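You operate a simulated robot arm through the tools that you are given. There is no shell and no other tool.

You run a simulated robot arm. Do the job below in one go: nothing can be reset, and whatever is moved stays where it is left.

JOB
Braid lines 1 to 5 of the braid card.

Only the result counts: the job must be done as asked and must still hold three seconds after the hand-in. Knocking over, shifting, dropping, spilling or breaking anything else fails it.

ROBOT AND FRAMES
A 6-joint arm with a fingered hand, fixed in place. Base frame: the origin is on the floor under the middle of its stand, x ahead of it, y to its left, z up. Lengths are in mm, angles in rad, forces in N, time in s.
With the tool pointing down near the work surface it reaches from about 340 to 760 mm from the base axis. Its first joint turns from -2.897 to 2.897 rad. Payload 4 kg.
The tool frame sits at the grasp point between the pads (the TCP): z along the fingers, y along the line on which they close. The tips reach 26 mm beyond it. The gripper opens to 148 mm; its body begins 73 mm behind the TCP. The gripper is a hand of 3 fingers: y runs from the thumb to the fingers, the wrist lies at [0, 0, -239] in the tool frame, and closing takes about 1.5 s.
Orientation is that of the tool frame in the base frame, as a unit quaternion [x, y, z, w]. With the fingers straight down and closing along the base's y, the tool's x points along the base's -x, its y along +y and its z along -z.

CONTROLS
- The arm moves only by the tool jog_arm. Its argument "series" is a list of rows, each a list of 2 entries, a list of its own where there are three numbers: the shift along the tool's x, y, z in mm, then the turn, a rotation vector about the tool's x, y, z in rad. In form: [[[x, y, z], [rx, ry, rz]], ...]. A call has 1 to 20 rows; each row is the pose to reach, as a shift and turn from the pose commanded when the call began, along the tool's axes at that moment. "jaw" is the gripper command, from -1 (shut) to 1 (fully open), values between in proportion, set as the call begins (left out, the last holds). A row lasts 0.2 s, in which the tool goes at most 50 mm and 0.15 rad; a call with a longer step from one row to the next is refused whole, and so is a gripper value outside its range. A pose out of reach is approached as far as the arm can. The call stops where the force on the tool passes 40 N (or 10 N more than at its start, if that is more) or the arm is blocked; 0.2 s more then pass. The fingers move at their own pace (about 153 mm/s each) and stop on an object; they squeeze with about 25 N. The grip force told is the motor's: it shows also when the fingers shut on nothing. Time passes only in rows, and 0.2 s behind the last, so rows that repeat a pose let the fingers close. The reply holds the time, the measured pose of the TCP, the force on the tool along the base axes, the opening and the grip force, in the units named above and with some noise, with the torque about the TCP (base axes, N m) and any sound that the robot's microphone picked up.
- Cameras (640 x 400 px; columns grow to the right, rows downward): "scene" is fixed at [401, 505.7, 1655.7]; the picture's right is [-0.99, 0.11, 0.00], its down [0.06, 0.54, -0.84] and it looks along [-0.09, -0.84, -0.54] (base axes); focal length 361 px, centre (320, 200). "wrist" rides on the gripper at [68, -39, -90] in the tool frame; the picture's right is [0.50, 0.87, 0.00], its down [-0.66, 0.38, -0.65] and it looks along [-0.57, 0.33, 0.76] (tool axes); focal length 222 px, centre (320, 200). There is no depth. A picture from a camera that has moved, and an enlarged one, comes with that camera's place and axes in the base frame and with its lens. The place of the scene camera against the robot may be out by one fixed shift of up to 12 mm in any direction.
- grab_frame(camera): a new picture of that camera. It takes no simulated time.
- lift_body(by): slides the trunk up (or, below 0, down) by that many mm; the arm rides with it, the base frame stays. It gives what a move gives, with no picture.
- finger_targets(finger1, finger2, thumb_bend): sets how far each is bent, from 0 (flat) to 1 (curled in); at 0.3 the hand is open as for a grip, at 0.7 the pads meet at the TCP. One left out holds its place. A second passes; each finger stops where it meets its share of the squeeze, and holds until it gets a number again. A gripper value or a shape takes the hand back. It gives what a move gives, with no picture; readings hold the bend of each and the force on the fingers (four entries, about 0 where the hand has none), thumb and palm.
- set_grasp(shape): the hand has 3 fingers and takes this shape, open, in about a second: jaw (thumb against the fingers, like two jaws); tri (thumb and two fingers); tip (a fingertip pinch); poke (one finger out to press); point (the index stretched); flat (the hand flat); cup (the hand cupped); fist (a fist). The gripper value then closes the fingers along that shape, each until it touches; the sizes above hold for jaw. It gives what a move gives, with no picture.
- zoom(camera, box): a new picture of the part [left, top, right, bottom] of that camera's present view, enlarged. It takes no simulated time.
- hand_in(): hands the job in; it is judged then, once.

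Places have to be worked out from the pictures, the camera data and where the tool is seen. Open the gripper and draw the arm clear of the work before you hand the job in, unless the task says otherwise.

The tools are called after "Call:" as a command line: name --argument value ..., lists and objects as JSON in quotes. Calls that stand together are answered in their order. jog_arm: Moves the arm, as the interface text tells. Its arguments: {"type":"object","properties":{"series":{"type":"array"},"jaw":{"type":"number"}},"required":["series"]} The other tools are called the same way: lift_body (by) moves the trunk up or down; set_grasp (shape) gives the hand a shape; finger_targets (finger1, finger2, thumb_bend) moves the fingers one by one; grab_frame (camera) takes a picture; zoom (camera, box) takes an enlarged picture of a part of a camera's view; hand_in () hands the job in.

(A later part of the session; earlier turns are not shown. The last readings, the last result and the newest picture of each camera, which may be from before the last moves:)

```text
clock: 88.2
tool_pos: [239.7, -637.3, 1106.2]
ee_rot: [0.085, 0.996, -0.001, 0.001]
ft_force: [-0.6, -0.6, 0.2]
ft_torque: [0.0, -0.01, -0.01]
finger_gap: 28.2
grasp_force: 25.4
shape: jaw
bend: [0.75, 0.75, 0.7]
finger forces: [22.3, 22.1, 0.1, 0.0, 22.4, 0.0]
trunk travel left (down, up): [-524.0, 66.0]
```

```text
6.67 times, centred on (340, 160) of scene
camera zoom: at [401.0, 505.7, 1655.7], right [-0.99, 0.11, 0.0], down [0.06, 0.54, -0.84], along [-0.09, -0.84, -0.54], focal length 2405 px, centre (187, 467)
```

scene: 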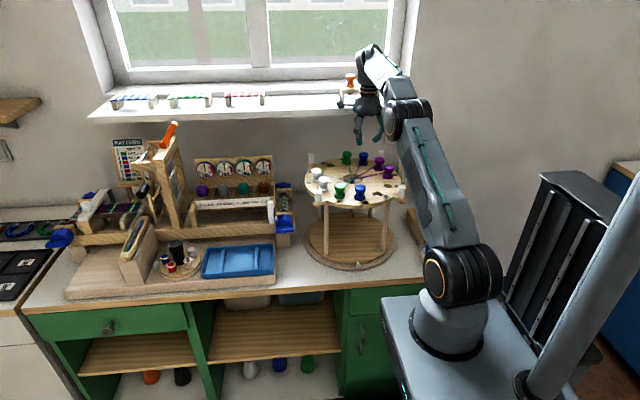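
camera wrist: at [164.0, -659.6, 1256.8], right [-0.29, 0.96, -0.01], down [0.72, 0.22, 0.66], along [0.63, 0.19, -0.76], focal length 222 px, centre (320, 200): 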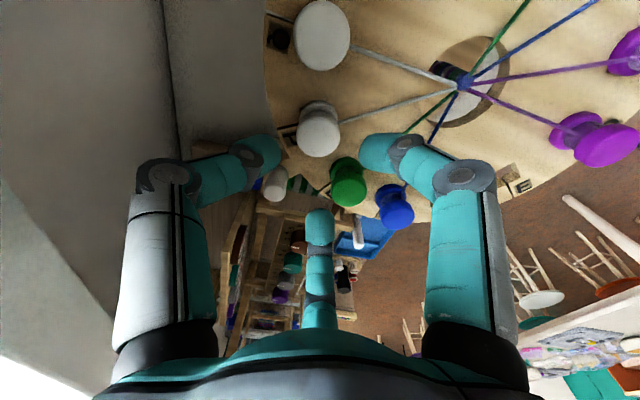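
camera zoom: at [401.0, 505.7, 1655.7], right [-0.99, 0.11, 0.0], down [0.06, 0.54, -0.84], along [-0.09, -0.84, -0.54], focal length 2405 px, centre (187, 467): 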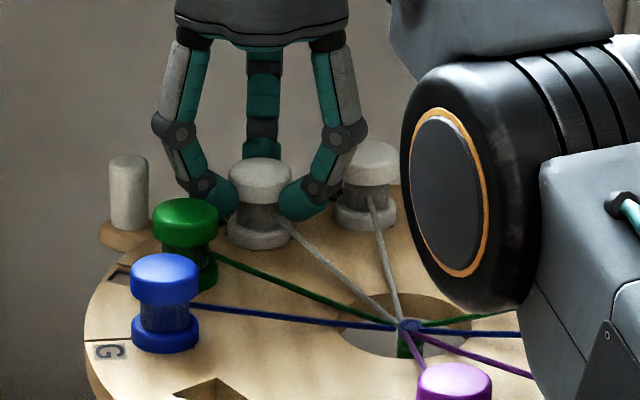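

P is gripped at 22 N per finger. Lifting in two steps.

Call:
lift_body --by 22

Call:
lift_body --by 42

Call:
zoom --camera "scene" --box '[290, 110, 430, 210]'

```text
clock: 88.8
tool_pos: [240.0, -637.5, 1128.2]
ee_rot: [0.085, 0.996, -0.002, 0.001]
ft_force: [0.4, 0.3, -0.5]
ft_torque: [-0.01, 0.03, -0.03]
finger_gap: 28.4
grasp_force: 25.4
shape: jaw
bend: [0.75, 0.75, 0.7]
finger forces: [22.4, 22.0, 0.1, 0.1, 22.4, 0.0]
trunk travel left (down, up): [-546.0, 44.0]
```

```text
clock: 89.7
tool_pos: [240.1, -639.2, 1170.1]
ee_rot: [0.086, 0.996, -0.002, 0.001]
ft_force: [-0.8, -0.7, -0.7]
ft_torque: [-0.02, 0.0, -0.03]
finger_gap: 28.6
grasp_force: 25.2
shape: jaw
bend: [0.75, 0.75, 0.7]
finger forces: [22.4, 22.0, 0.0, 0.1, 22.4, 0.1]
trunk travel left (down, up): [-588.0, 2.0]
```

```text
4.00 times, centred on (360, 160) of scene
camera zoom: at [401.0, 505.7, 1655.7], right [-0.99, 0.11, 0.0], down [0.06, 0.54, -0.84], along [-0.09, -0.84, -0.54], focal length 1443 px, centre (160, 360)
```

zoom: 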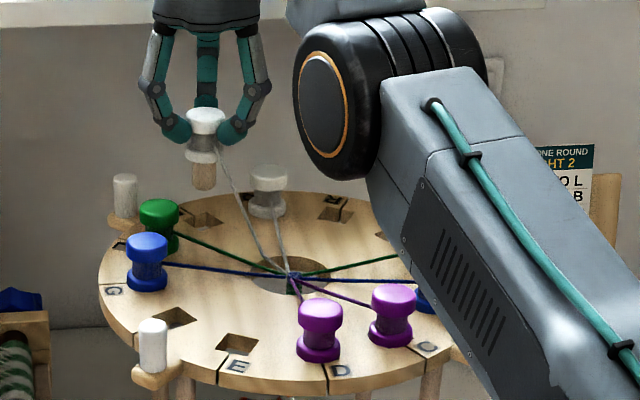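

P's bobbin is up. Carrying it inward toward E by the same staged path, turning the yaw toward +65°.

Call:
jog_arm --series '[[[2, 12, -8], [0, 0, -0.085]], [[4.1, 24, -15], [0, 0, -0.17]], [[6.2, 36, -23], [0, 0, -0.26]], [[8.25, 47.8, -30], [0, 0, -0.35]], [[8.25, 47.8, -30], [0, 0, -0.35]]]'

Call:
lift_body --by -32

```text
clock: 90.9
tool_pos: [241.3, -591.3, 1242.4]
ee_rot: [-0.089, 0.996, 0.016, -0.004]
ft_force: [-0.1, 0.1, -0.6]
ft_torque: [0.0, -0.01, 0.01]
finger_gap: 28.2
grasp_force: 25.2
shape: jaw
bend: [0.75, 0.75, 0.7]
finger forces: [22.6, 22.1, 0.1, 0.0, 22.5, 0.2]
out of reach, approached as far as the arm can: row 1, 2, 3, 4, 5
trunk travel left (down, up): [-588.0, 2.0]
```

```text
clock: 91.7
tool_pos: [242.8, -590.5, 1210.6]
ee_rot: [-0.089, 0.996, 0.016, -0.003]
ft_force: [0.3, 0.2, -0.7]
ft_torque: [-0.02, 0.0, -0.01]
finger_gap: 28.3
grasp_force: 25.0
shape: jaw
bend: [0.75, 0.75, 0.7]
finger forces: [22.6, 22.1, 0.0, 0.0, 22.3, 0.0]
trunk travel left (down, up): [-556.0, 34.0]
```

The arm met a joint limit in that stage and ended 42 mm higher than asked, with a slight tilt. I'll look at the configuration before going on.

Call:
grab_frame --camera "scene"

Call:
zoom --camera "scene" --box '[290, 60, 450, 210]'

Call:
grab_frame --camera "wrist"

```text
taken
```

scene: 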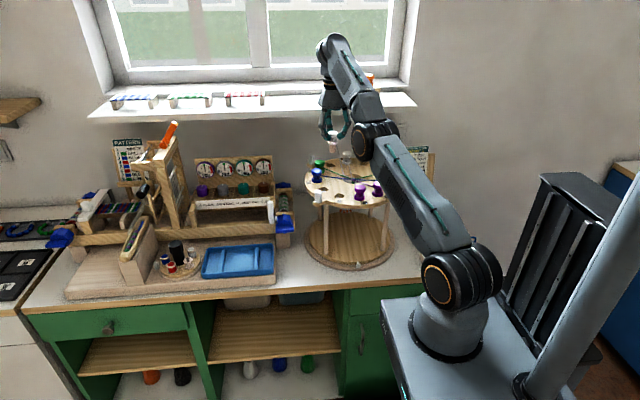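

```text
2.67 times, centred on (370, 135) of scene
camera zoom: at [401.0, 505.7, 1655.7], right [-0.99, 0.11, 0.0], down [0.06, 0.54, -0.84], along [-0.09, -0.84, -0.54], focal length 962 px, centre (187, 373)
```

zoom: 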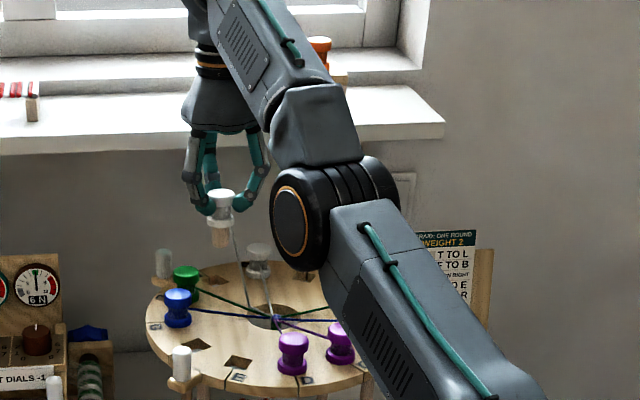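

```text
taken
camera wrist: at [181.4, -644.5, 1299.8], right [-0.65, 0.76, 0.03], down [0.58, 0.47, 0.66], along [0.49, 0.45, -0.75], focal length 222 px, centre (320, 200)
```

wrist: 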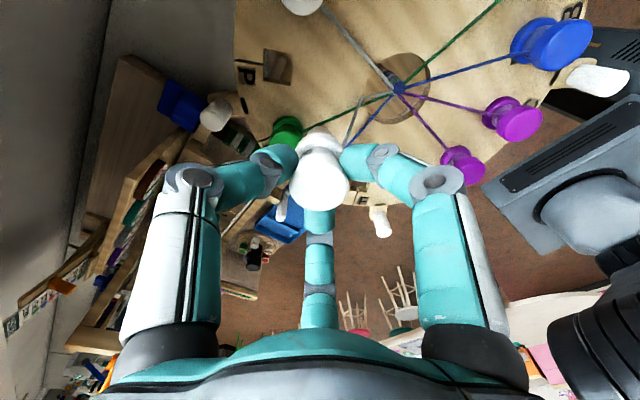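

The shoulder–wrist distance is exactly at full stretch (~788 mm): the elbow is straight, so the arm can't shorten by moving up. Moving down should make the elbow bend the right way, so I'll command 40 mm down and remove the small tilt.

Call:
jog_arm --series '[[[0, 0, 5], [0.005, 0, 0]], [[0, 0, 10], [0.01, 0, 0]], [[0, 0, 16], [0.016, 0, 0]], [[0, 0, 22], [0.022, 0, 0]], [[0, 0, 28], [0.028, 0, 0]], [[0, 0, 34], [0.0325, 0, 0]], [[0, 0, 40], [0.0325, 0, 0]], [[0, 0, 40], [0.0325, 0, 0]]]'

Call:
zoom --camera "scene" --box '[290, 60, 450, 210]'

```text
clock: 93.5
tool_pos: [242.9, -591.1, 1209.6]
ee_rot: [-0.089, 0.996, 0.018, -0.004]
ft_force: [0.5, -0.5, -0.9]
ft_torque: [0.02, 0.01, 0.01]
finger_gap: 28.3
grasp_force: 25.3
shape: jaw
bend: [0.75, 0.75, 0.7]
finger forces: [22.6, 22.0, 0.1, 0.1, 22.4, 0.0]
out of reach, approached as far as the arm can: row 2, 3, 4, 5, 6, 7, 8
trunk travel left (down, up): [-556.0, 34.0]
```

```text
2.67 times, centred on (370, 135) of scene
camera zoom: at [401.0, 505.7, 1655.7], right [-0.99, 0.11, 0.0], down [0.06, 0.54, -0.84], along [-0.09, -0.84, -0.54], focal length 962 px, centre (187, 373)
```

zoom: 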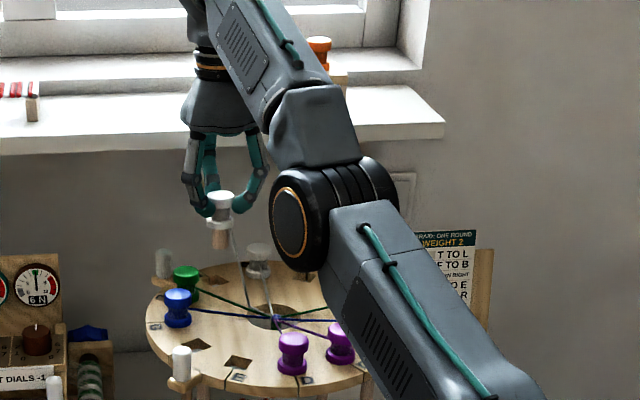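

It did not move, so some joint is at its limit in this wrist branch. With higher yaw this place was reachable earlier, so I'll turn the yaw up by 0.6 rad in place and see whether the limit clears.

Call:
jog_arm --series '[[[0, 0, 0], [0.008, 0, -0.1]], [[0, 0, 0], [0.016, 0, -0.2]], [[0, 0, 0], [0.022, 0, -0.3]], [[0, 0, 0], [0.028, 0, -0.4]], [[0, 0, 0], [0.03, 0, -0.5]], [[0, 0, 0], [0.03, 0, -0.6]], [[0, 0, 0], [0.03, 0, -0.6]]]'

```text
clock: 95.1
tool_pos: [242.6, -586.6, 1235.0]
ee_rot: [-0.38, 0.925, -0.003, 0.001]
ft_force: [0.4, -0.3, -0.3]
ft_torque: [0.01, 0.03, 0.0]
finger_gap: 28.5
grasp_force: 25.7
shape: jaw
bend: [0.75, 0.75, 0.7]
finger forces: [22.6, 22.2, 0.0, 0.0, 22.4, 0.0]
out of reach, approached as far as the arm can: row 1, 2, 3, 4, 5, 6, 7
trunk travel left (down, up): [-556.0, 34.0]
```

Now the tool is upright at ψ≈45° but higher (z=1235), apparently at full stretch. I'll look at the arm again.

Call:
zoom --camera "scene" --box '[300, 0, 520, 320]'

```text
1.25 times, centred on (410, 160) of scene
camera zoom: at [401.0, 505.7, 1655.7], right [-0.99, 0.11, 0.0], down [0.06, 0.54, -0.84], along [-0.09, -0.84, -0.54], focal length 451 px, centre (208, 250)
```

zoom: 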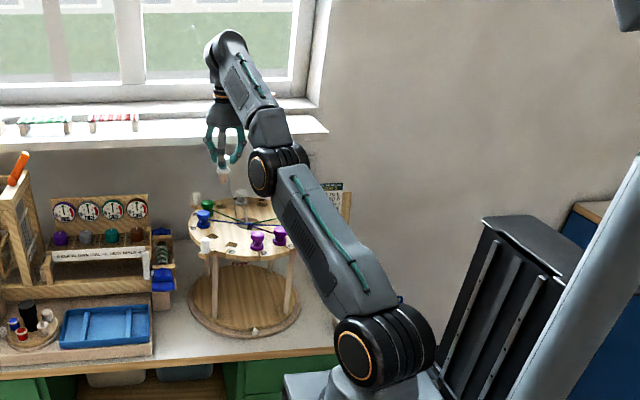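

The elbow looks bent the normal way (elbow up). I'll probe with a small downward move at this yaw.

Call:
jog_arm --series '[[[0, 0, 5], [0, 0, 0]], [[0, 0, 10], [0, 0, 0]], [[0, 0, 10], [0, 0, 0]]]'

```text
clock: 95.9
tool_pos: [242.1, -586.3, 1235.1]
ee_rot: [-0.38, 0.925, -0.002, 0.001]
ft_force: [0.9, -0.1, -0.7]
ft_torque: [0.0, 0.05, 0.02]
finger_gap: 28.2
grasp_force: 24.9
shape: jaw
bend: [0.75, 0.75, 0.7]
finger forces: [22.6, 22.1, 0.0, 0.0, 22.3, 0.1]
out of reach, approached as far as the arm can: row 1, 2, 3
trunk travel left (down, up): [-556.0, 34.0]
```

Downward is still refused. I'll probe sideways: a small inward (+y) and upward move.

Call:
jog_arm --series '[[[-7, 7, -5], [0, 0, 0]], [[-14, 14, -10], [0, 0, 0]], [[-14, 14, -10], [0, 0, 0]]]'

```text
clock: 96.7
tool_pos: [247.2, -582.6, 1249.0]
ee_rot: [-0.379, 0.925, -0.014, -0.001]
ft_force: [0.9, 0.1, -1.2]
ft_torque: [0.01, 0.01, 0.03]
finger_gap: 28.4
grasp_force: 25.3
shape: jaw
bend: [0.75, 0.75, 0.7]
finger forces: [22.6, 22.1, 0.0, 0.0, 22.4, 0.0]
out of reach, approached as far as the arm can: row 1, 2, 3
trunk travel left (down, up): [-556.0, 34.0]
```

All stuck poses have the same shoulder–wrist distance (~734 mm) and wrist bend (~120°): the elbow went slightly past straight and the wrist limit pins it there. I'll slide outward and down along the stretch circle so the elbow bends back the right way, straightening the tilt too.

Call:
jog_arm --series '[[[4, -4, 12], [-0.005, -0.0025, 0]], [[8, -8, 24], [-0.01, -0.005, 0]], [[12, -12, 36], [-0.015, -0.0075, 0]], [[16, -16, 48], [-0.02, -0.01, 0]], [[19.9, -19.5, 58.8], [-0.0251, -0.0124, 0]], [[19.9, -19.5, 58.8], [-0.0251, -0.0124, 0]]]'

```text
clock: 98.1
tool_pos: [249.8, -611.1, 1189.3]
ee_rot: [-0.378, 0.926, -0.001, 0.001]
ft_force: [0.4, 0.3, -0.1]
ft_torque: [-0.02, 0.02, -0.02]
finger_gap: 28.2
grasp_force: 24.7
shape: jaw
bend: [0.75, 0.75, 0.7]
finger forces: [22.6, 22.2, 0.0, 0.0, 22.4, 0.0]
trunk travel left (down, up): [-556.0, 34.0]
```

That worked with no limit flagged. Now a slow 15 mm straight-down move, which should flex the elbow the right way.

Call:
jog_arm --series '[[[0, 0, 3], [0, 0, 0]], [[0, 0, 6], [0, 0, 0]], [[0, 0, 9], [0, 0, 0]], [[0, 0, 12], [0, 0, 0]], [[0, 0, 15], [0, 0, 0]], [[0, 0, 15], [0, 0, 0]]]'

```text
clock: 99.5
tool_pos: [248.3, -613.7, 1175.5]
ee_rot: [-0.38, 0.925, 0.0, 0.001]
ft_force: [-0.6, 0.5, -1.1]
ft_torque: [0.0, -0.02, 0.01]
finger_gap: 28.5
grasp_force: 25.1
shape: jaw
bend: [0.75, 0.75, 0.7]
finger forces: [22.7, 22.1, 0.1, 0.0, 22.3, 0.0]
trunk travel left (down, up): [-556.0, 34.0]
```

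No limit flagged. I'll continue inward and slightly down to confirm the elbow is on the correct side.

Call:
jog_arm --series '[[[-2, 4.6, 3], [0, 0, 0]], [[-4, 9.2, 5], [0, 0, 0]], [[-5.8, 13.8, 8], [0, 0, 0]], [[-5.8, 13.8, 8], [0, 0, 0]]]'

```text
clock: 100.5
tool_pos: [243.1, -598.0, 1168.5]
ee_rot: [-0.38, 0.925, 0.0, 0.0]
ft_force: [-0.2, 1.0, 0.0]
ft_torque: [0.0, 0.0, 0.03]
finger_gap: 28.1
grasp_force: 25.1
shape: jaw
bend: [0.75, 0.75, 0.7]
finger forces: [22.7, 22.1, 0.1, 0.0, 22.5, 0.0]
trunk travel left (down, up): [-556.0, 34.0]
```

The elbow is bending normally again (D≈713). Continuing the carry inward toward E.

Call:
jog_arm --series '[[[-9, 10, -7], [0, 0, -0.035]], [[-18, 20, -14], [0, 0, -0.07]], [[-27, 30, -22], [0, 0, -0.105]], [[-36, 40, -30], [0, 0, -0.14]], [[-45, 49.7, -37], [0, 0, -0.175]], [[-45, 49.7, -37], [0, 0, -0.175]]]'

Call:
lift_body --by -37

Call:
zoom --camera "scene" --box '[290, 60, 450, 210]'

```text
clock: 101.9
tool_pos: [239.7, -531.7, 1204.0]
ee_rot: [-0.459, 0.888, 0.0, 0.0]
ft_force: [-0.9, 0.8, -1.1]
ft_torque: [0.0, 0.0, 0.0]
finger_gap: 28.5
grasp_force: 24.6
shape: jaw
bend: [0.75, 0.75, 0.7]
finger forces: [22.7, 22.1, 0.1, 0.1, 22.5, 0.0]
trunk travel left (down, up): [-556.0, 34.0]
```

```text
clock: 102.7
tool_pos: [239.7, -531.2, 1167.6]
ee_rot: [-0.458, 0.889, 0.0, 0.0]
ft_force: [0.1, 1.1, -0.8]
ft_torque: [0.0, 0.02, 0.0]
finger_gap: 28.6
grasp_force: 25.0
shape: jaw
bend: [0.75, 0.75, 0.7]
finger forces: [22.8, 22.0, 0.0, 0.0, 22.5, 0.0]
trunk travel left (down, up): [-519.0, 71.0]
```

```text
2.67 times, centred on (370, 135) of scene
camera zoom: at [401.0, 505.7, 1655.7], right [-0.99, 0.11, 0.0], down [0.06, 0.54, -0.84], along [-0.09, -0.84, -0.54], focal length 962 px, centre (187, 373)
```

zoom: 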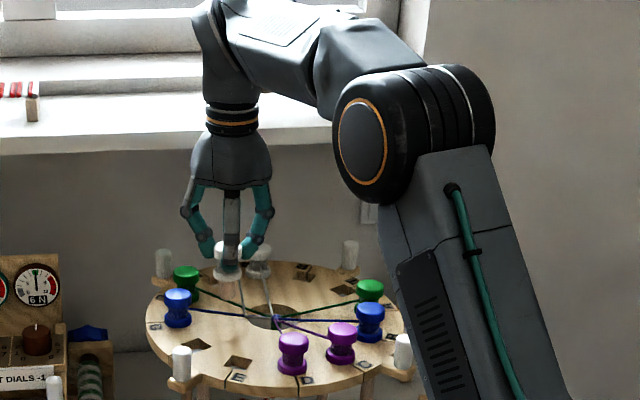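

The elbow is clearly up now and the white bobbin is held. Stage 3 to above E (≈240, -431), yaw 65°.

Call:
jog_arm --series '[[[-14, 10, -8], [0, 0, -0.03]], [[-28, 20, -16], [0, 0, -0.06]], [[-42, 29, -24], [0, 0, -0.09]], [[-56, 39, -32], [0, 0, -0.12]], [[-70, 49, -39], [0, 0, -0.15]], [[-82, 57.9, -43], [0, 0, -0.18]], [[-82, 57.9, -43], [0, 0, -0.18]]]'

Call:
lift_body --by -50

Call:
zoom --camera "wrist" --box '[220, 50, 420, 220]'

Call:
zoom --camera "scene" --box '[300, 120, 400, 215]'

```text
clock: 104.3
tool_pos: [240.3, -431.5, 1210.9]
ee_rot: [-0.538, 0.843, -0.001, 0.0]
ft_force: [0.5, 0.1, -0.1]
ft_torque: [0.01, 0.0, 0.0]
finger_gap: 28.3
grasp_force: 25.1
shape: jaw
bend: [0.75, 0.75, 0.7]
finger forces: [22.7, 22.1, 0.0, 0.1, 22.6, 0.1]
trunk travel left (down, up): [-519.0, 71.0]
```

```text
clock: 105.2
tool_pos: [240.9, -431.0, 1160.1]
ee_rot: [-0.537, 0.844, 0.0, 0.0]
ft_force: [-0.1, 0.5, -1.6]
ft_torque: [-0.01, 0.02, -0.03]
finger_gap: 28.4
grasp_force: 24.9
shape: jaw
bend: [0.75, 0.75, 0.7]
finger forces: [22.5, 22.0, 0.0, 0.0, 22.6, 0.1]
trunk travel left (down, up): [-469.0, 121.0]
```

```text
2.35 times, centred on (320, 135) of wrist
camera zoom: at [244.9, -509.9, 1250.4], right [-1.0, -0.09, 0.0], down [-0.07, 0.75, 0.65], along [-0.06, 0.65, -0.76], focal length 523 px, centre (320, 353)
```

zoom: 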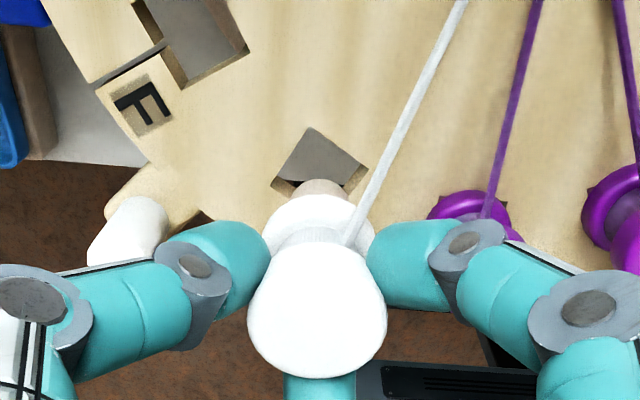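

```text
4.21 times, centred on (350, 168) of scene
camera zoom: at [401.0, 505.7, 1655.7], right [-0.99, 0.11, 0.0], down [0.06, 0.54, -0.84], along [-0.09, -0.84, -0.54], focal length 1519 px, centre (194, 337)
```

zoom: 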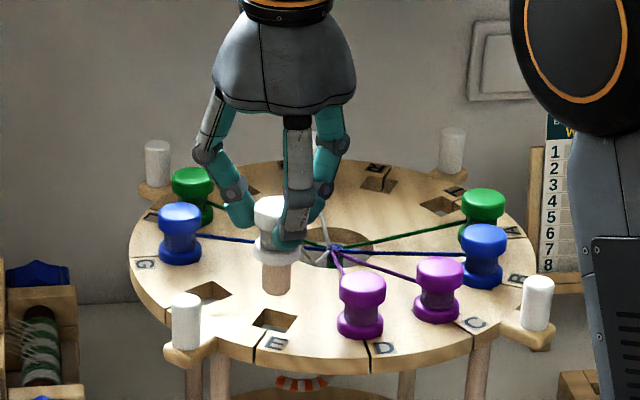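

The peg is aligned with hole E within ~1 mm. I'll lower 30 mm and verify.

Call:
lift_body --by -30

Call:
zoom --camera "wrist" --box '[220, 50, 420, 220]'

Call:
zoom --camera "scene" --box '[300, 120, 400, 215]'

```text
clock: 106.0
tool_pos: [239.8, -430.7, 1130.6]
ee_rot: [-0.536, 0.844, -0.001, 0.0]
ft_force: [0.1, 1.2, -1.6]
ft_torque: [0.01, -0.01, 0.01]
finger_gap: 28.1
grasp_force: 24.5
shape: jaw
bend: [0.75, 0.75, 0.7]
finger forces: [22.6, 22.1, 0.0, 0.0, 22.5, 0.0]
trunk travel left (down, up): [-439.0, 151.0]
```

```text
2.35 times, centred on (320, 135) of wrist
camera zoom: at [244.9, -509.9, 1220.3], right [-1.0, -0.09, 0.0], down [-0.07, 0.75, 0.65], along [-0.06, 0.65, -0.76], focal length 523 px, centre (320, 353)
```

zoom: 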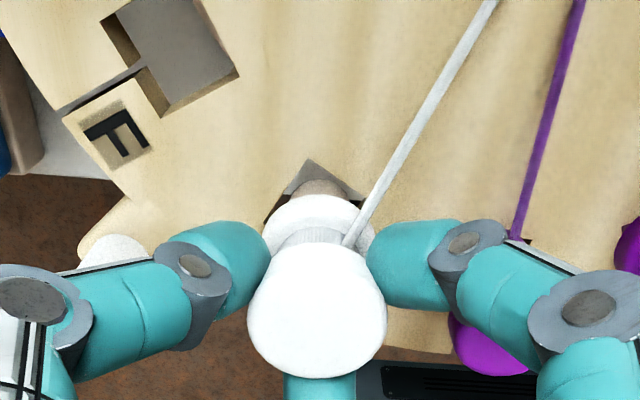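

```text
4.21 times, centred on (350, 168) of scene
camera zoom: at [401.0, 505.7, 1655.7], right [-0.99, 0.11, 0.0], down [0.06, 0.54, -0.84], along [-0.09, -0.84, -0.54], focal length 1519 px, centre (194, 337)
```

zoom: 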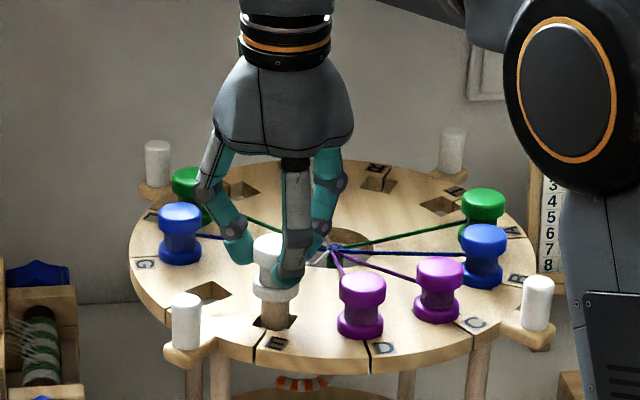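

The peg is entering E. Lowering the rest and settling.

Call:
lift_body --by -23

Call:
lift_body --by -1.5

Call:
zoom --camera "scene" --box '[310, 150, 390, 215]'

```text
clock: 106.6
tool_pos: [239.2, -431.7, 1107.2]
ee_rot: [-0.537, 0.844, -0.001, -0.001]
ft_force: [-1.0, 0.1, -0.9]
ft_torque: [0.01, -0.01, 0.03]
finger_gap: 28.2
grasp_force: 24.9
shape: jaw
bend: [0.75, 0.75, 0.7]
finger forces: [22.6, 22.1, 0.0, 0.0, 22.5, 0.0]
trunk travel left (down, up): [-416.0, 174.0]
```

```text
clock: 107.2
tool_pos: [239.1, -432.8, 1106.8]
ee_rot: [-0.537, 0.844, 0.0, 0.0]
ft_force: [0.1, -0.6, -0.6]
ft_torque: [-0.01, -0.02, 0.02]
finger_gap: 28.3
grasp_force: 25.4
shape: jaw
bend: [0.75, 0.75, 0.7]
finger forces: [22.6, 22.1, 0.0, 0.0, 22.5, 0.1]
trunk travel left (down, up): [-414.0, 176.0]
```

```text
6.15 times, centred on (350, 182) of scene
camera zoom: at [401.0, 505.7, 1655.7], right [-0.99, 0.11, 0.0], down [0.06, 0.54, -0.84], along [-0.09, -0.84, -0.54], focal length 2220 px, centre (135, 308)
```

zoom: 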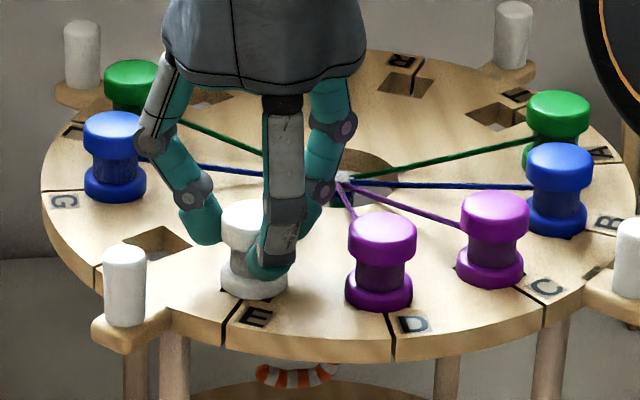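

The white bobbin is seated in E and the centre knot now shows white on top. Releasing and rising.

Call:
jog_arm --series '[[[0, 0, 0], [0, 0, 0]], [[0, 0, 0], [0, 0, 0]], [[0, 0, 0], [0, 0, 0]], [[0, 0, 0], [0, 0, 0]]]' --jaw -0.28

Call:
lift_body --by 70

Call:
zoom --camera "scene" --box '[295, 130, 415, 220]'

```text
clock: 108.2
tool_pos: [240.1, -431.0, 1105.7]
ee_rot: [-0.536, 0.844, 0.0, 0.0]
ft_force: [-0.3, 0.0, 0.2]
ft_torque: [-0.02, 0.02, 0.02]
finger_gap: 52.6
grasp_force: 0.0
shape: jaw
bend: [0.77, 0.77, 0.7]
finger forces: [0.0, 0.0, 0.0, 0.1, 0.1, 0.1]
trunk travel left (down, up): [-414.0, 176.0]
```

```text
clock: 109.2
tool_pos: [240.7, -432.0, 1175.6]
ee_rot: [-0.537, 0.844, 0.0, 0.0]
ft_force: [0.4, 0.5, 0.2]
ft_torque: [0.0, 0.01, 0.0]
finger_gap: 53.1
grasp_force: 0.1
shape: jaw
bend: [0.77, 0.77, 0.7]
finger forces: [0.1, 0.0, 0.0, 0.0, 0.0, 0.0]
trunk travel left (down, up): [-484.0, 106.0]
```

```text
4.44 times, centred on (355, 175) of scene
camera zoom: at [401.0, 505.7, 1655.7], right [-0.99, 0.11, 0.0], down [0.06, 0.54, -0.84], along [-0.09, -0.84, -0.54], focal length 1603 px, centre (164, 311)
```

zoom: 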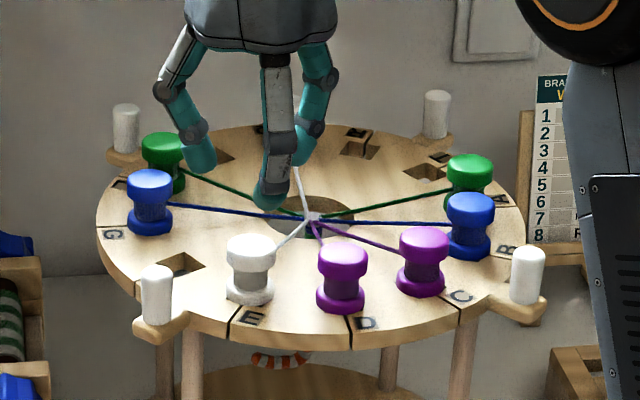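

Line 4 is done: white stands in E. Line 5: I move over C (purple, ≈119.6, -431.4) with ψ→40°.

Call:
jog_arm --series '[[[8.4, 18.3, 0], [0, 0, 0.073]], [[16.9, 36.7, 0], [0, 0, 0.145]], [[25.3, 55, 0], [0, 0, 0.218]], [[33.7, 73.3, 0], [0, 0, 0.29]], [[42.2, 91.7, 0], [0, 0, 0.363]], [[50.6, 110, 0], [0, 0, 0.436]], [[50.6, 110, 0], [0, 0, 0.436]]]'

Call:
zoom --camera "wrist" --box '[200, 50, 440, 220]'

Call:
zoom --camera "scene" --box '[295, 100, 435, 220]'

```text
clock: 110.8
tool_pos: [116.6, -431.3, 1176.3]
ee_rot: [-0.341, 0.94, 0.0, 0.0]
ft_force: [0.0, 0.3, 0.4]
ft_torque: [-0.03, 0.01, 0.0]
finger_gap: 53.1
grasp_force: 0.0
shape: jaw
bend: [0.77, 0.77, 0.7]
finger forces: [0.0, 0.0, 0.1, 0.0, 0.1, 0.1]
trunk travel left (down, up): [-484.0, 106.0]
```

```text
2.35 times, centred on (320, 135) of wrist
camera zoom: at [88.7, -504.4, 1265.9], right [-0.94, 0.34, 0.0], down [0.26, 0.71, 0.65], along [0.23, 0.61, -0.76], focal length 523 px, centre (320, 353)
```

zoom: 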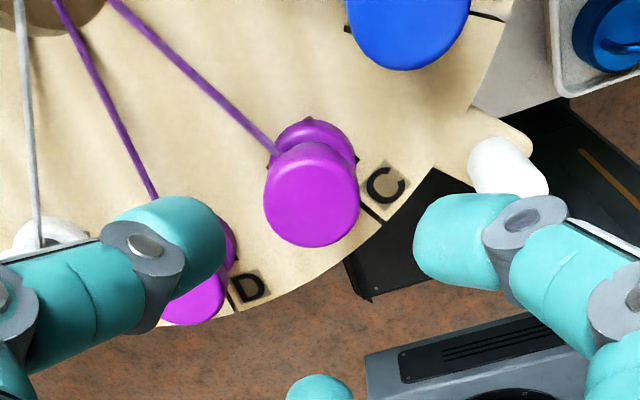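

```text
3.33 times, centred on (365, 160) of scene
camera zoom: at [401.0, 505.7, 1655.7], right [-0.99, 0.11, 0.0], down [0.06, 0.54, -0.84], along [-0.09, -0.84, -0.54], focal length 1202 px, centre (170, 333)
```

zoom: 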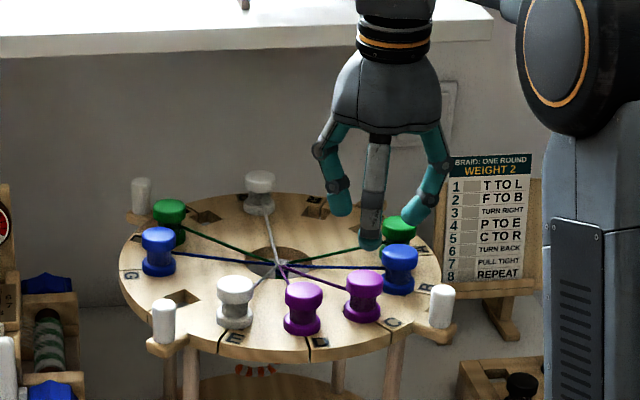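

C's bobbin is about (+2.9, -0.6) mm from the hand axis. I'll correct, then lower 50 mm and check.

Call:
jog_arm --series '[[[-1.84, -2.32, 0], [0, 0, 0]], [[-1.84, -2.32, 0], [0, 0, 0]]]'

Call:
lift_body --by -50

Call:
zoom --camera "wrist" --box '[200, 50, 440, 220]'

Call:
zoom --camera "scene" --box '[330, 130, 420, 210]'

```text
clock: 111.4
tool_pos: [122.2, -432.3, 1175.1]
ee_rot: [-0.34, 0.94, 0.0, 0.001]
ft_force: [0.5, 0.6, 1.3]
ft_torque: [-0.01, 0.01, 0.0]
finger_gap: 53.0
grasp_force: 0.1
shape: jaw
bend: [0.77, 0.77, 0.7]
finger forces: [0.0, 0.0, 0.0, 0.1, 0.1, 0.0]
trunk travel left (down, up): [-484.0, 106.0]
```

```text
clock: 112.3
tool_pos: [121.8, -431.0, 1125.8]
ee_rot: [-0.342, 0.94, -0.001, 0.001]
ft_force: [0.2, 0.2, -1.1]
ft_torque: [-0.01, -0.06, 0.04]
finger_gap: 53.1
grasp_force: 0.0
shape: jaw
bend: [0.77, 0.77, 0.7]
finger forces: [0.0, 0.1, 0.1, 0.0, 0.0, 0.1]
trunk travel left (down, up): [-434.0, 156.0]
```

```text
2.35 times, centred on (320, 135) of wrist
camera zoom: at [92.2, -504.8, 1215.9], right [-0.94, 0.34, 0.0], down [0.26, 0.71, 0.65], along [0.22, 0.61, -0.76], focal length 523 px, centre (320, 353)
```

zoom: 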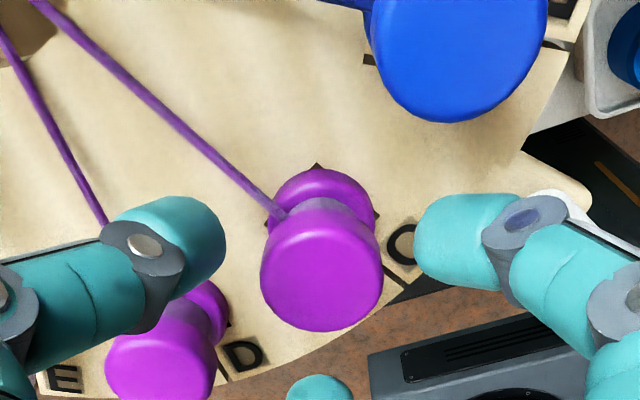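

```text
5.00 times, centred on (375, 170) of scene
camera zoom: at [401.0, 505.7, 1655.7], right [-0.99, 0.11, 0.0], down [0.06, 0.54, -0.84], along [-0.09, -0.84, -0.54], focal length 1804 px, centre (45, 350)
```

zoom: 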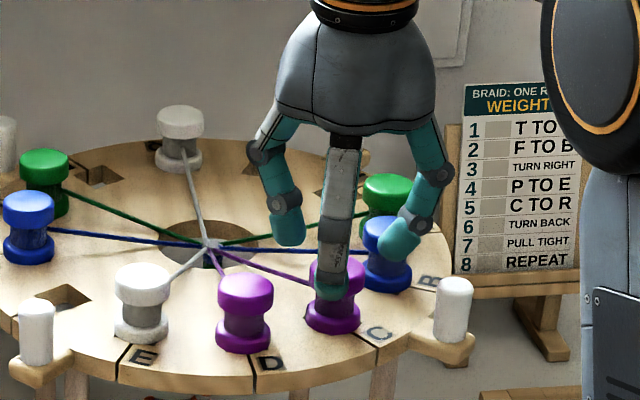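

C's head is centred (column ≈321). Lowering the last 20 mm and closing.

Call:
lift_body --by -20

Call:
jog_arm --series '[[[0, 0, 0], [0, 0, 0]], [[0, 0, 0], [0, 0, 0]], [[0, 0, 0], [0, 0, 0]], [[0, 0, 0], [0, 0, 0]], [[0, 0, 0], [0, 0, 0]], [[0, 0, 0], [0, 0, 0]]]' --jaw -1.0

Call:
zoom --camera "wrist" --box '[200, 50, 440, 220]'

```text
clock: 113.0
tool_pos: [120.1, -430.4, 1105.9]
ee_rot: [-0.342, 0.94, 0.0, 0.0]
ft_force: [0.1, 0.4, 0.0]
ft_torque: [0.02, -0.01, 0.01]
finger_gap: 52.9
grasp_force: 0.1
shape: jaw
bend: [0.77, 0.77, 0.7]
finger forces: [0.1, 0.0, 0.0, 0.1, 0.1, 0.0]
trunk travel left (down, up): [-414.0, 176.0]
```

```text
clock: 114.4
tool_pos: [120.6, -431.7, 1106.5]
ee_rot: [-0.343, 0.939, 0.0, -0.001]
ft_force: [-0.3, -0.5, 0.2]
ft_torque: [0.0, -0.01, 0.03]
finger_gap: 27.9
grasp_force: 25.0
shape: jaw
bend: [0.75, 0.75, 0.7]
finger forces: [22.3, 22.3, 0.0, 0.0, 22.0, 0.0]
trunk travel left (down, up): [-414.0, 176.0]
```

```text
2.35 times, centred on (320, 135) of wrist
camera zoom: at [92.2, -504.9, 1195.9], right [-0.94, 0.34, 0.0], down [0.26, 0.71, 0.65], along [0.22, 0.61, -0.76], focal length 523 px, centre (320, 353)
```

zoom: 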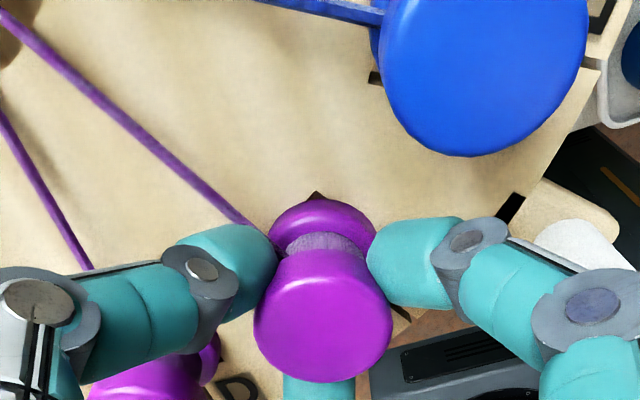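

Gripped on C's purple bobbin. Lifting with the trunk.

Call:
lift_body --by 30

Call:
lift_body --by 52

Call:
zoom --camera "scene" --box '[295, 100, 435, 220]'

```text
clock: 115.2
tool_pos: [121.6, -431.8, 1135.3]
ee_rot: [-0.342, 0.94, 0.001, 0.0]
ft_force: [-1.1, 0.6, 0.3]
ft_torque: [-0.02, 0.0, -0.02]
finger_gap: 28.0
grasp_force: 25.6
shape: jaw
bend: [0.75, 0.75, 0.7]
finger forces: [22.3, 22.4, 0.0, 0.0, 22.0, 0.0]
trunk travel left (down, up): [-444.0, 146.0]
```

```text
clock: 116.1
tool_pos: [120.4, -431.1, 1188.4]
ee_rot: [-0.342, 0.94, 0.0, 0.0]
ft_force: [-0.1, 0.6, -1.2]
ft_torque: [0.02, -0.02, -0.01]
finger_gap: 27.9
grasp_force: 24.7
shape: jaw
bend: [0.75, 0.75, 0.7]
finger forces: [22.3, 22.4, 0.0, 0.1, 22.0, 0.1]
trunk travel left (down, up): [-496.0, 94.0]
```

```text
3.33 times, centred on (365, 160) of scene
camera zoom: at [401.0, 505.7, 1655.7], right [-0.99, 0.11, 0.0], down [0.06, 0.54, -0.84], along [-0.09, -0.84, -0.54], focal length 1202 px, centre (170, 333)
```

zoom: 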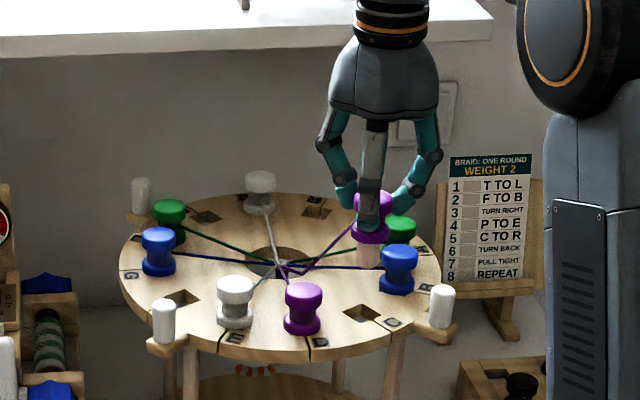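

Lifted cleanly. Stage A toward R over the threads of B and A, yaw turning to 70°.

Call:
jog_arm --series '[[[11.4, -13.5, 4], [0, 0, -0.1]], [[22.9, -27, 8], [0, 0, -0.2]], [[34.3, -40.6, 12], [0, 0, -0.3]], [[45.8, -54.2, 17], [0, 0, -0.41]], [[57.2, -67.7, 21], [0, 0, -0.524]], [[57.2, -67.7, 21], [0, 0, -0.524]]]'

Call:
lift_body --by 30

```text
clock: 117.5
tool_pos: [119.5, -518.6, 1167.4]
ee_rot: [-0.573, 0.819, 0.0, 0.0]
ft_force: [0.2, -0.5, -1.0]
ft_torque: [0.0, 0.03, -0.01]
finger_gap: 28.1
grasp_force: 25.0
shape: jaw
bend: [0.75, 0.75, 0.7]
finger forces: [22.3, 22.5, 0.0, 0.0, 22.0, 0.1]
trunk travel left (down, up): [-496.0, 94.0]
```

```text
clock: 118.2
tool_pos: [119.1, -518.6, 1197.5]
ee_rot: [-0.573, 0.819, 0.0, 0.0]
ft_force: [0.7, 0.3, 0.2]
ft_torque: [0.01, 0.01, -0.01]
finger_gap: 27.7
grasp_force: 25.4
shape: jaw
bend: [0.75, 0.75, 0.7]
finger forces: [22.4, 22.4, 0.0, 0.1, 22.1, 0.1]
trunk travel left (down, up): [-526.0, 64.0]
```

Stage B: outward to y≈-580, yaw 98°.

Call:
jog_arm --series '[[[11.5, -4.4, 6], [0, 0, -0.1]], [[23, -8.8, 12], [0, 0, -0.2]], [[34.4, -13.3, 18], [0, 0, -0.3]], [[45.8, -17.7, 24], [0, 0, -0.4]], [[57.3, -22.1, 30], [0, 0, -0.489]], [[57.3, -22.1, 30], [0, 0, -0.489]]]'

Call:
lift_body --by 30

```text
clock: 119.7
tool_pos: [121.5, -580.8, 1167.0]
ee_rot: [0.755, -0.656, 0.001, 0.0]
ft_force: [-0.3, 0.1, -1.4]
ft_torque: [0.03, 0.01, -0.03]
finger_gap: 27.9
grasp_force: 24.9
shape: jaw
bend: [0.75, 0.75, 0.7]
finger forces: [22.3, 22.4, 0.0, 0.1, 21.9, 0.0]
trunk travel left (down, up): [-526.0, 64.0]
```

```text
clock: 120.4
tool_pos: [122.2, -581.3, 1196.6]
ee_rot: [0.755, -0.656, 0.0, -0.001]
ft_force: [-0.2, 0.7, -0.1]
ft_torque: [-0.01, -0.01, 0.0]
finger_gap: 27.8
grasp_force: 25.4
shape: jaw
bend: [0.75, 0.75, 0.7]
finger forces: [22.4, 22.4, 0.0, 0.0, 22.0, 0.1]
trunk travel left (down, up): [-556.0, 34.0]
```

Stage C: to above R (≈122, -640), yaw 125°.

Call:
jog_arm --series '[[[11.6, 1.6, 6], [0, 0, -0.095]], [[23.2, 3.3, 12], [0, 0, -0.19]], [[34.9, 4.9, 18], [0, 0, -0.285]], [[46.5, 6.6, 24], [0, 0, -0.38]], [[58.1, 8.2, 29.6], [0, 0, -0.471]], [[58.1, 8.2, 29.6], [0, 0, -0.471]]]'

Call:
zoom --camera "wrist" --box '[220, 70, 420, 220]'

Call:
zoom --camera "scene" --box '[295, 90, 435, 200]'

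```text
clock: 121.8
tool_pos: [121.6, -640.4, 1167.5]
ee_rot: [0.887, -0.462, 0.0, 0.0]
ft_force: [1.1, -0.5, -1.2]
ft_torque: [0.0, 0.0, 0.0]
finger_gap: 27.6
grasp_force: 25.2
shape: jaw
bend: [0.75, 0.75, 0.7]
finger forces: [22.3, 22.4, 0.0, 0.0, 22.0, 0.1]
trunk travel left (down, up): [-556.0, 34.0]
```

```text
2.67 times, centred on (320, 145) of wrist
camera zoom: at [190.7, -673.9, 1257.5], right [-0.42, -0.91, 0.0], down [-0.69, 0.32, 0.65], along [-0.59, 0.28, -0.76], focal length 592 px, centre (320, 347)
```

zoom: 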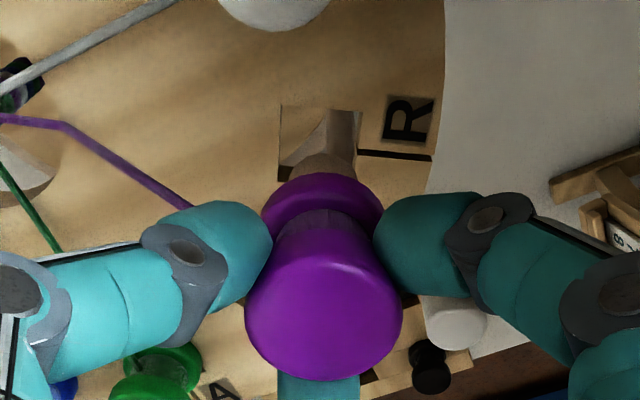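

```text
3.64 times, centred on (365, 145) of scene
camera zoom: at [401.0, 505.7, 1655.7], right [-0.99, 0.11, 0.0], down [0.06, 0.54, -0.84], along [-0.09, -0.84, -0.54], focal length 1312 px, centre (156, 400)
```

zoom: 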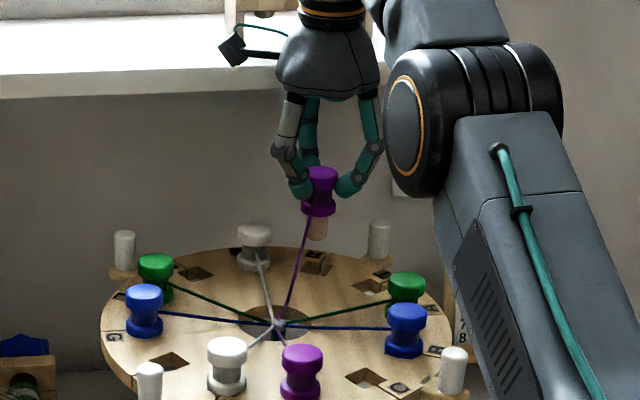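

R's hole and the peg are aligned within ~1.5 mm. A small lateral correction, then lower 26 mm.

Call:
jog_arm --series '[[[-0.6, -1.0, 0], [0, 0, 0]], [[-0.6, -1.0, 0], [0, 0, 0]]]'

Call:
lift_body --by -28

Call:
zoom --camera "wrist" --box '[220, 70, 420, 220]'

Call:
zoom --camera "scene" --box '[330, 120, 420, 190]'

```text
clock: 122.4
tool_pos: [122.1, -638.6, 1166.9]
ee_rot: [0.887, -0.462, 0.0, 0.0]
ft_force: [0.2, 0.1, -0.9]
ft_torque: [0.0, -0.01, -0.01]
finger_gap: 28.0
grasp_force: 25.0
shape: jaw
bend: [0.75, 0.75, 0.7]
finger forces: [22.3, 22.4, 0.1, 0.1, 22.0, 0.0]
trunk travel left (down, up): [-556.0, 34.0]
```

```text
clock: 123.1
tool_pos: [121.3, -637.9, 1140.6]
ee_rot: [0.887, -0.462, 0.0, -0.001]
ft_force: [-0.6, 0.9, -1.9]
ft_torque: [0.02, 0.0, 0.01]
finger_gap: 27.6
grasp_force: 25.2
shape: jaw
bend: [0.75, 0.75, 0.7]
finger forces: [22.3, 22.4, 0.1, 0.0, 21.9, 0.0]
trunk travel left (down, up): [-528.0, 62.0]
```

```text
2.67 times, centred on (320, 145) of wrist
camera zoom: at [190.8, -672.3, 1229.7], right [-0.42, -0.91, 0.0], down [-0.69, 0.32, 0.65], along [-0.59, 0.28, -0.76], focal length 592 px, centre (320, 347)
```

zoom: 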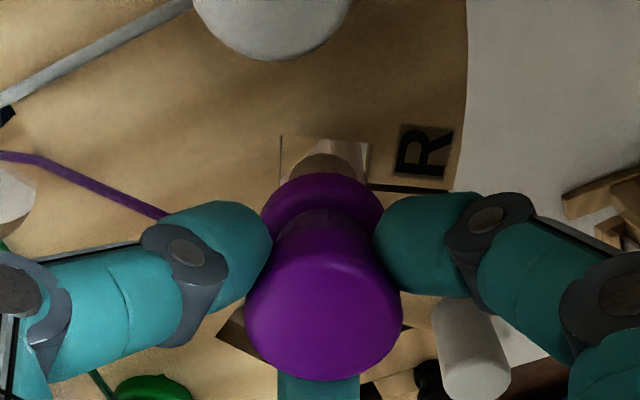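

```text
5.71 times, centred on (375, 155) of scene
camera zoom: at [401.0, 505.7, 1655.7], right [-0.99, 0.11, 0.0], down [0.06, 0.54, -0.84], along [-0.09, -0.84, -0.54], focal length 2061 px, centre (6, 457)
```

zoom: 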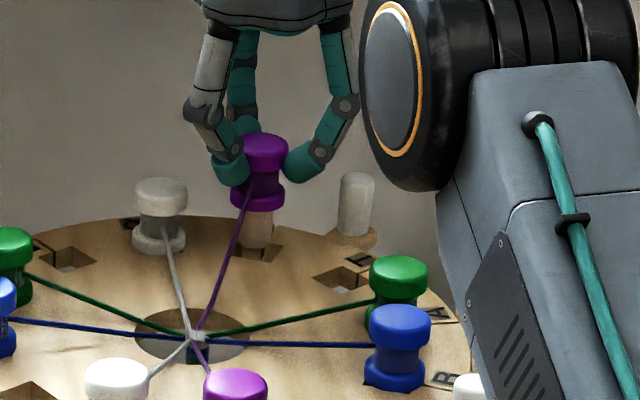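

The peg is centred over hole R. Lowering 20 mm, then the rest.

Call:
lift_body --by -20

Call:
zoom --camera "scene" --box '[330, 120, 420, 190]'

Call:
zoom --camera "wrist" --box '[220, 70, 420, 220]'

```text
clock: 123.8
tool_pos: [122.3, -638.6, 1117.9]
ee_rot: [0.887, -0.461, 0.0, -0.001]
ft_force: [-0.4, 0.1, -1.7]
ft_torque: [0.03, -0.02, 0.01]
finger_gap: 27.7
grasp_force: 25.1
shape: jaw
bend: [0.75, 0.75, 0.7]
finger forces: [22.2, 22.4, 0.1, 0.1, 21.9, 0.0]
trunk travel left (down, up): [-508.0, 82.0]
```

```text
5.71 times, centred on (375, 155) of scene
camera zoom: at [401.0, 505.7, 1655.7], right [-0.99, 0.11, 0.0], down [0.06, 0.54, -0.84], along [-0.09, -0.84, -0.54], focal length 2061 px, centre (6, 457)
```

zoom: 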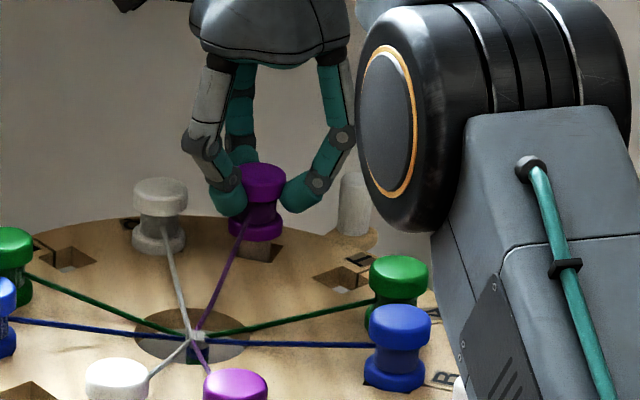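

```text
2.67 times, centred on (320, 145) of wrist
camera zoom: at [190.8, -672.3, 1209.7], right [-0.42, -0.91, 0.0], down [-0.69, 0.32, 0.65], along [-0.59, 0.28, -0.76], focal length 592 px, centre (320, 347)
```

zoom: 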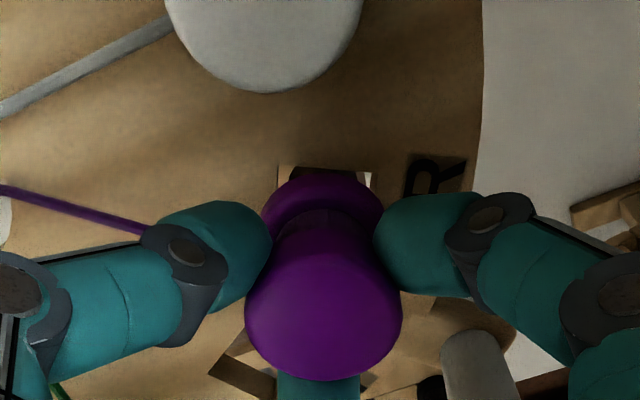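

The peg is in the hole. Lowering the remaining ~13 mm to seat it.

Call:
lift_body --by -12

Call:
lift_body --by -1.5

Call:
zoom --camera "scene" --box '[330, 120, 420, 190]'

```text
clock: 124.4
tool_pos: [122.3, -638.5, 1107.9]
ee_rot: [0.887, -0.462, 0.001, 0.0]
ft_force: [0.5, 0.5, -0.6]
ft_torque: [0.02, 0.01, -0.01]
finger_gap: 27.6
grasp_force: 24.8
shape: jaw
bend: [0.75, 0.75, 0.7]
finger forces: [22.3, 22.4, 0.0, 0.0, 22.0, 0.1]
trunk travel left (down, up): [-496.0, 94.0]
```

```text
clock: 124.9
tool_pos: [121.6, -638.7, 1105.8]
ee_rot: [0.887, -0.461, 0.0, -0.001]
ft_force: [0.0, 0.0, -0.7]
ft_torque: [-0.01, 0.02, 0.01]
finger_gap: 27.8
grasp_force: 24.6
shape: jaw
bend: [0.75, 0.75, 0.7]
finger forces: [22.2, 22.3, 0.0, 0.0, 22.0, 0.1]
trunk travel left (down, up): [-495.0, 95.0]
```

```text
5.71 times, centred on (375, 155) of scene
camera zoom: at [401.0, 505.7, 1655.7], right [-0.99, 0.11, 0.0], down [0.06, 0.54, -0.84], along [-0.09, -0.84, -0.54], focal length 2061 px, centre (6, 457)
```

zoom: 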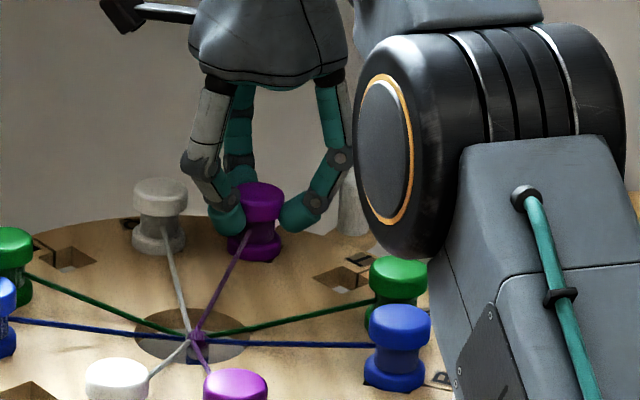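

The purple bobbin is seated in R and the knot now shows purple on top. Releasing, then rising straight up.

Call:
jog_arm --series '[[[0, 0, 0], [0, 0, 0]], [[0, 0, 0], [0, 0, 0]], [[0, 0, 0], [0, 0, 0]], [[0, 0, 0], [0, 0, 0]]]' --jaw -0.28

Call:
lift_body --by 66

Call:
zoom --camera "scene" --box '[295, 120, 425, 220]'

```text
clock: 125.9
tool_pos: [122.0, -639.0, 1107.1]
ee_rot: [0.887, -0.462, 0.0, 0.0]
ft_force: [0.6, 0.1, 0.1]
ft_torque: [0.01, -0.02, 0.01]
finger_gap: 53.1
grasp_force: 0.0
shape: jaw
bend: [0.77, 0.77, 0.7]
finger forces: [0.0, 0.0, 0.1, 0.1, 0.1, 0.1]
trunk travel left (down, up): [-495.0, 95.0]
```

```text
clock: 127.0
tool_pos: [121.7, -639.4, 1171.8]
ee_rot: [0.887, -0.462, -0.001, 0.001]
ft_force: [0.2, 0.1, 0.2]
ft_torque: [-0.03, 0.01, -0.02]
finger_gap: 53.2
grasp_force: 0.1
shape: jaw
bend: [0.77, 0.77, 0.7]
finger forces: [0.1, 0.0, 0.0, 0.0, 0.1, 0.0]
trunk travel left (down, up): [-561.0, 29.0]
```

```text
4.00 times, centred on (360, 170) of scene
camera zoom: at [401.0, 505.7, 1655.7], right [-0.99, 0.11, 0.0], down [0.06, 0.54, -0.84], along [-0.09, -0.84, -0.54], focal length 1443 px, centre (160, 320)
```

zoom: 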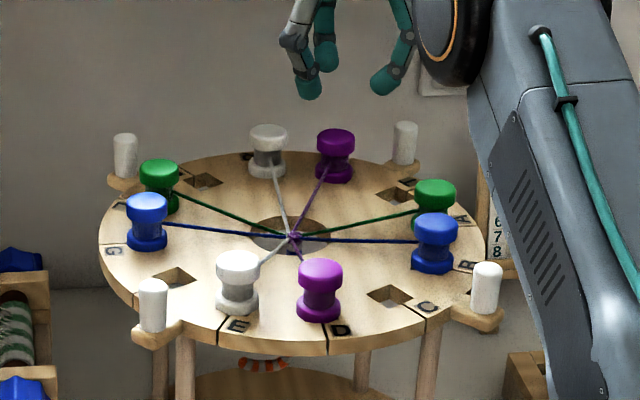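

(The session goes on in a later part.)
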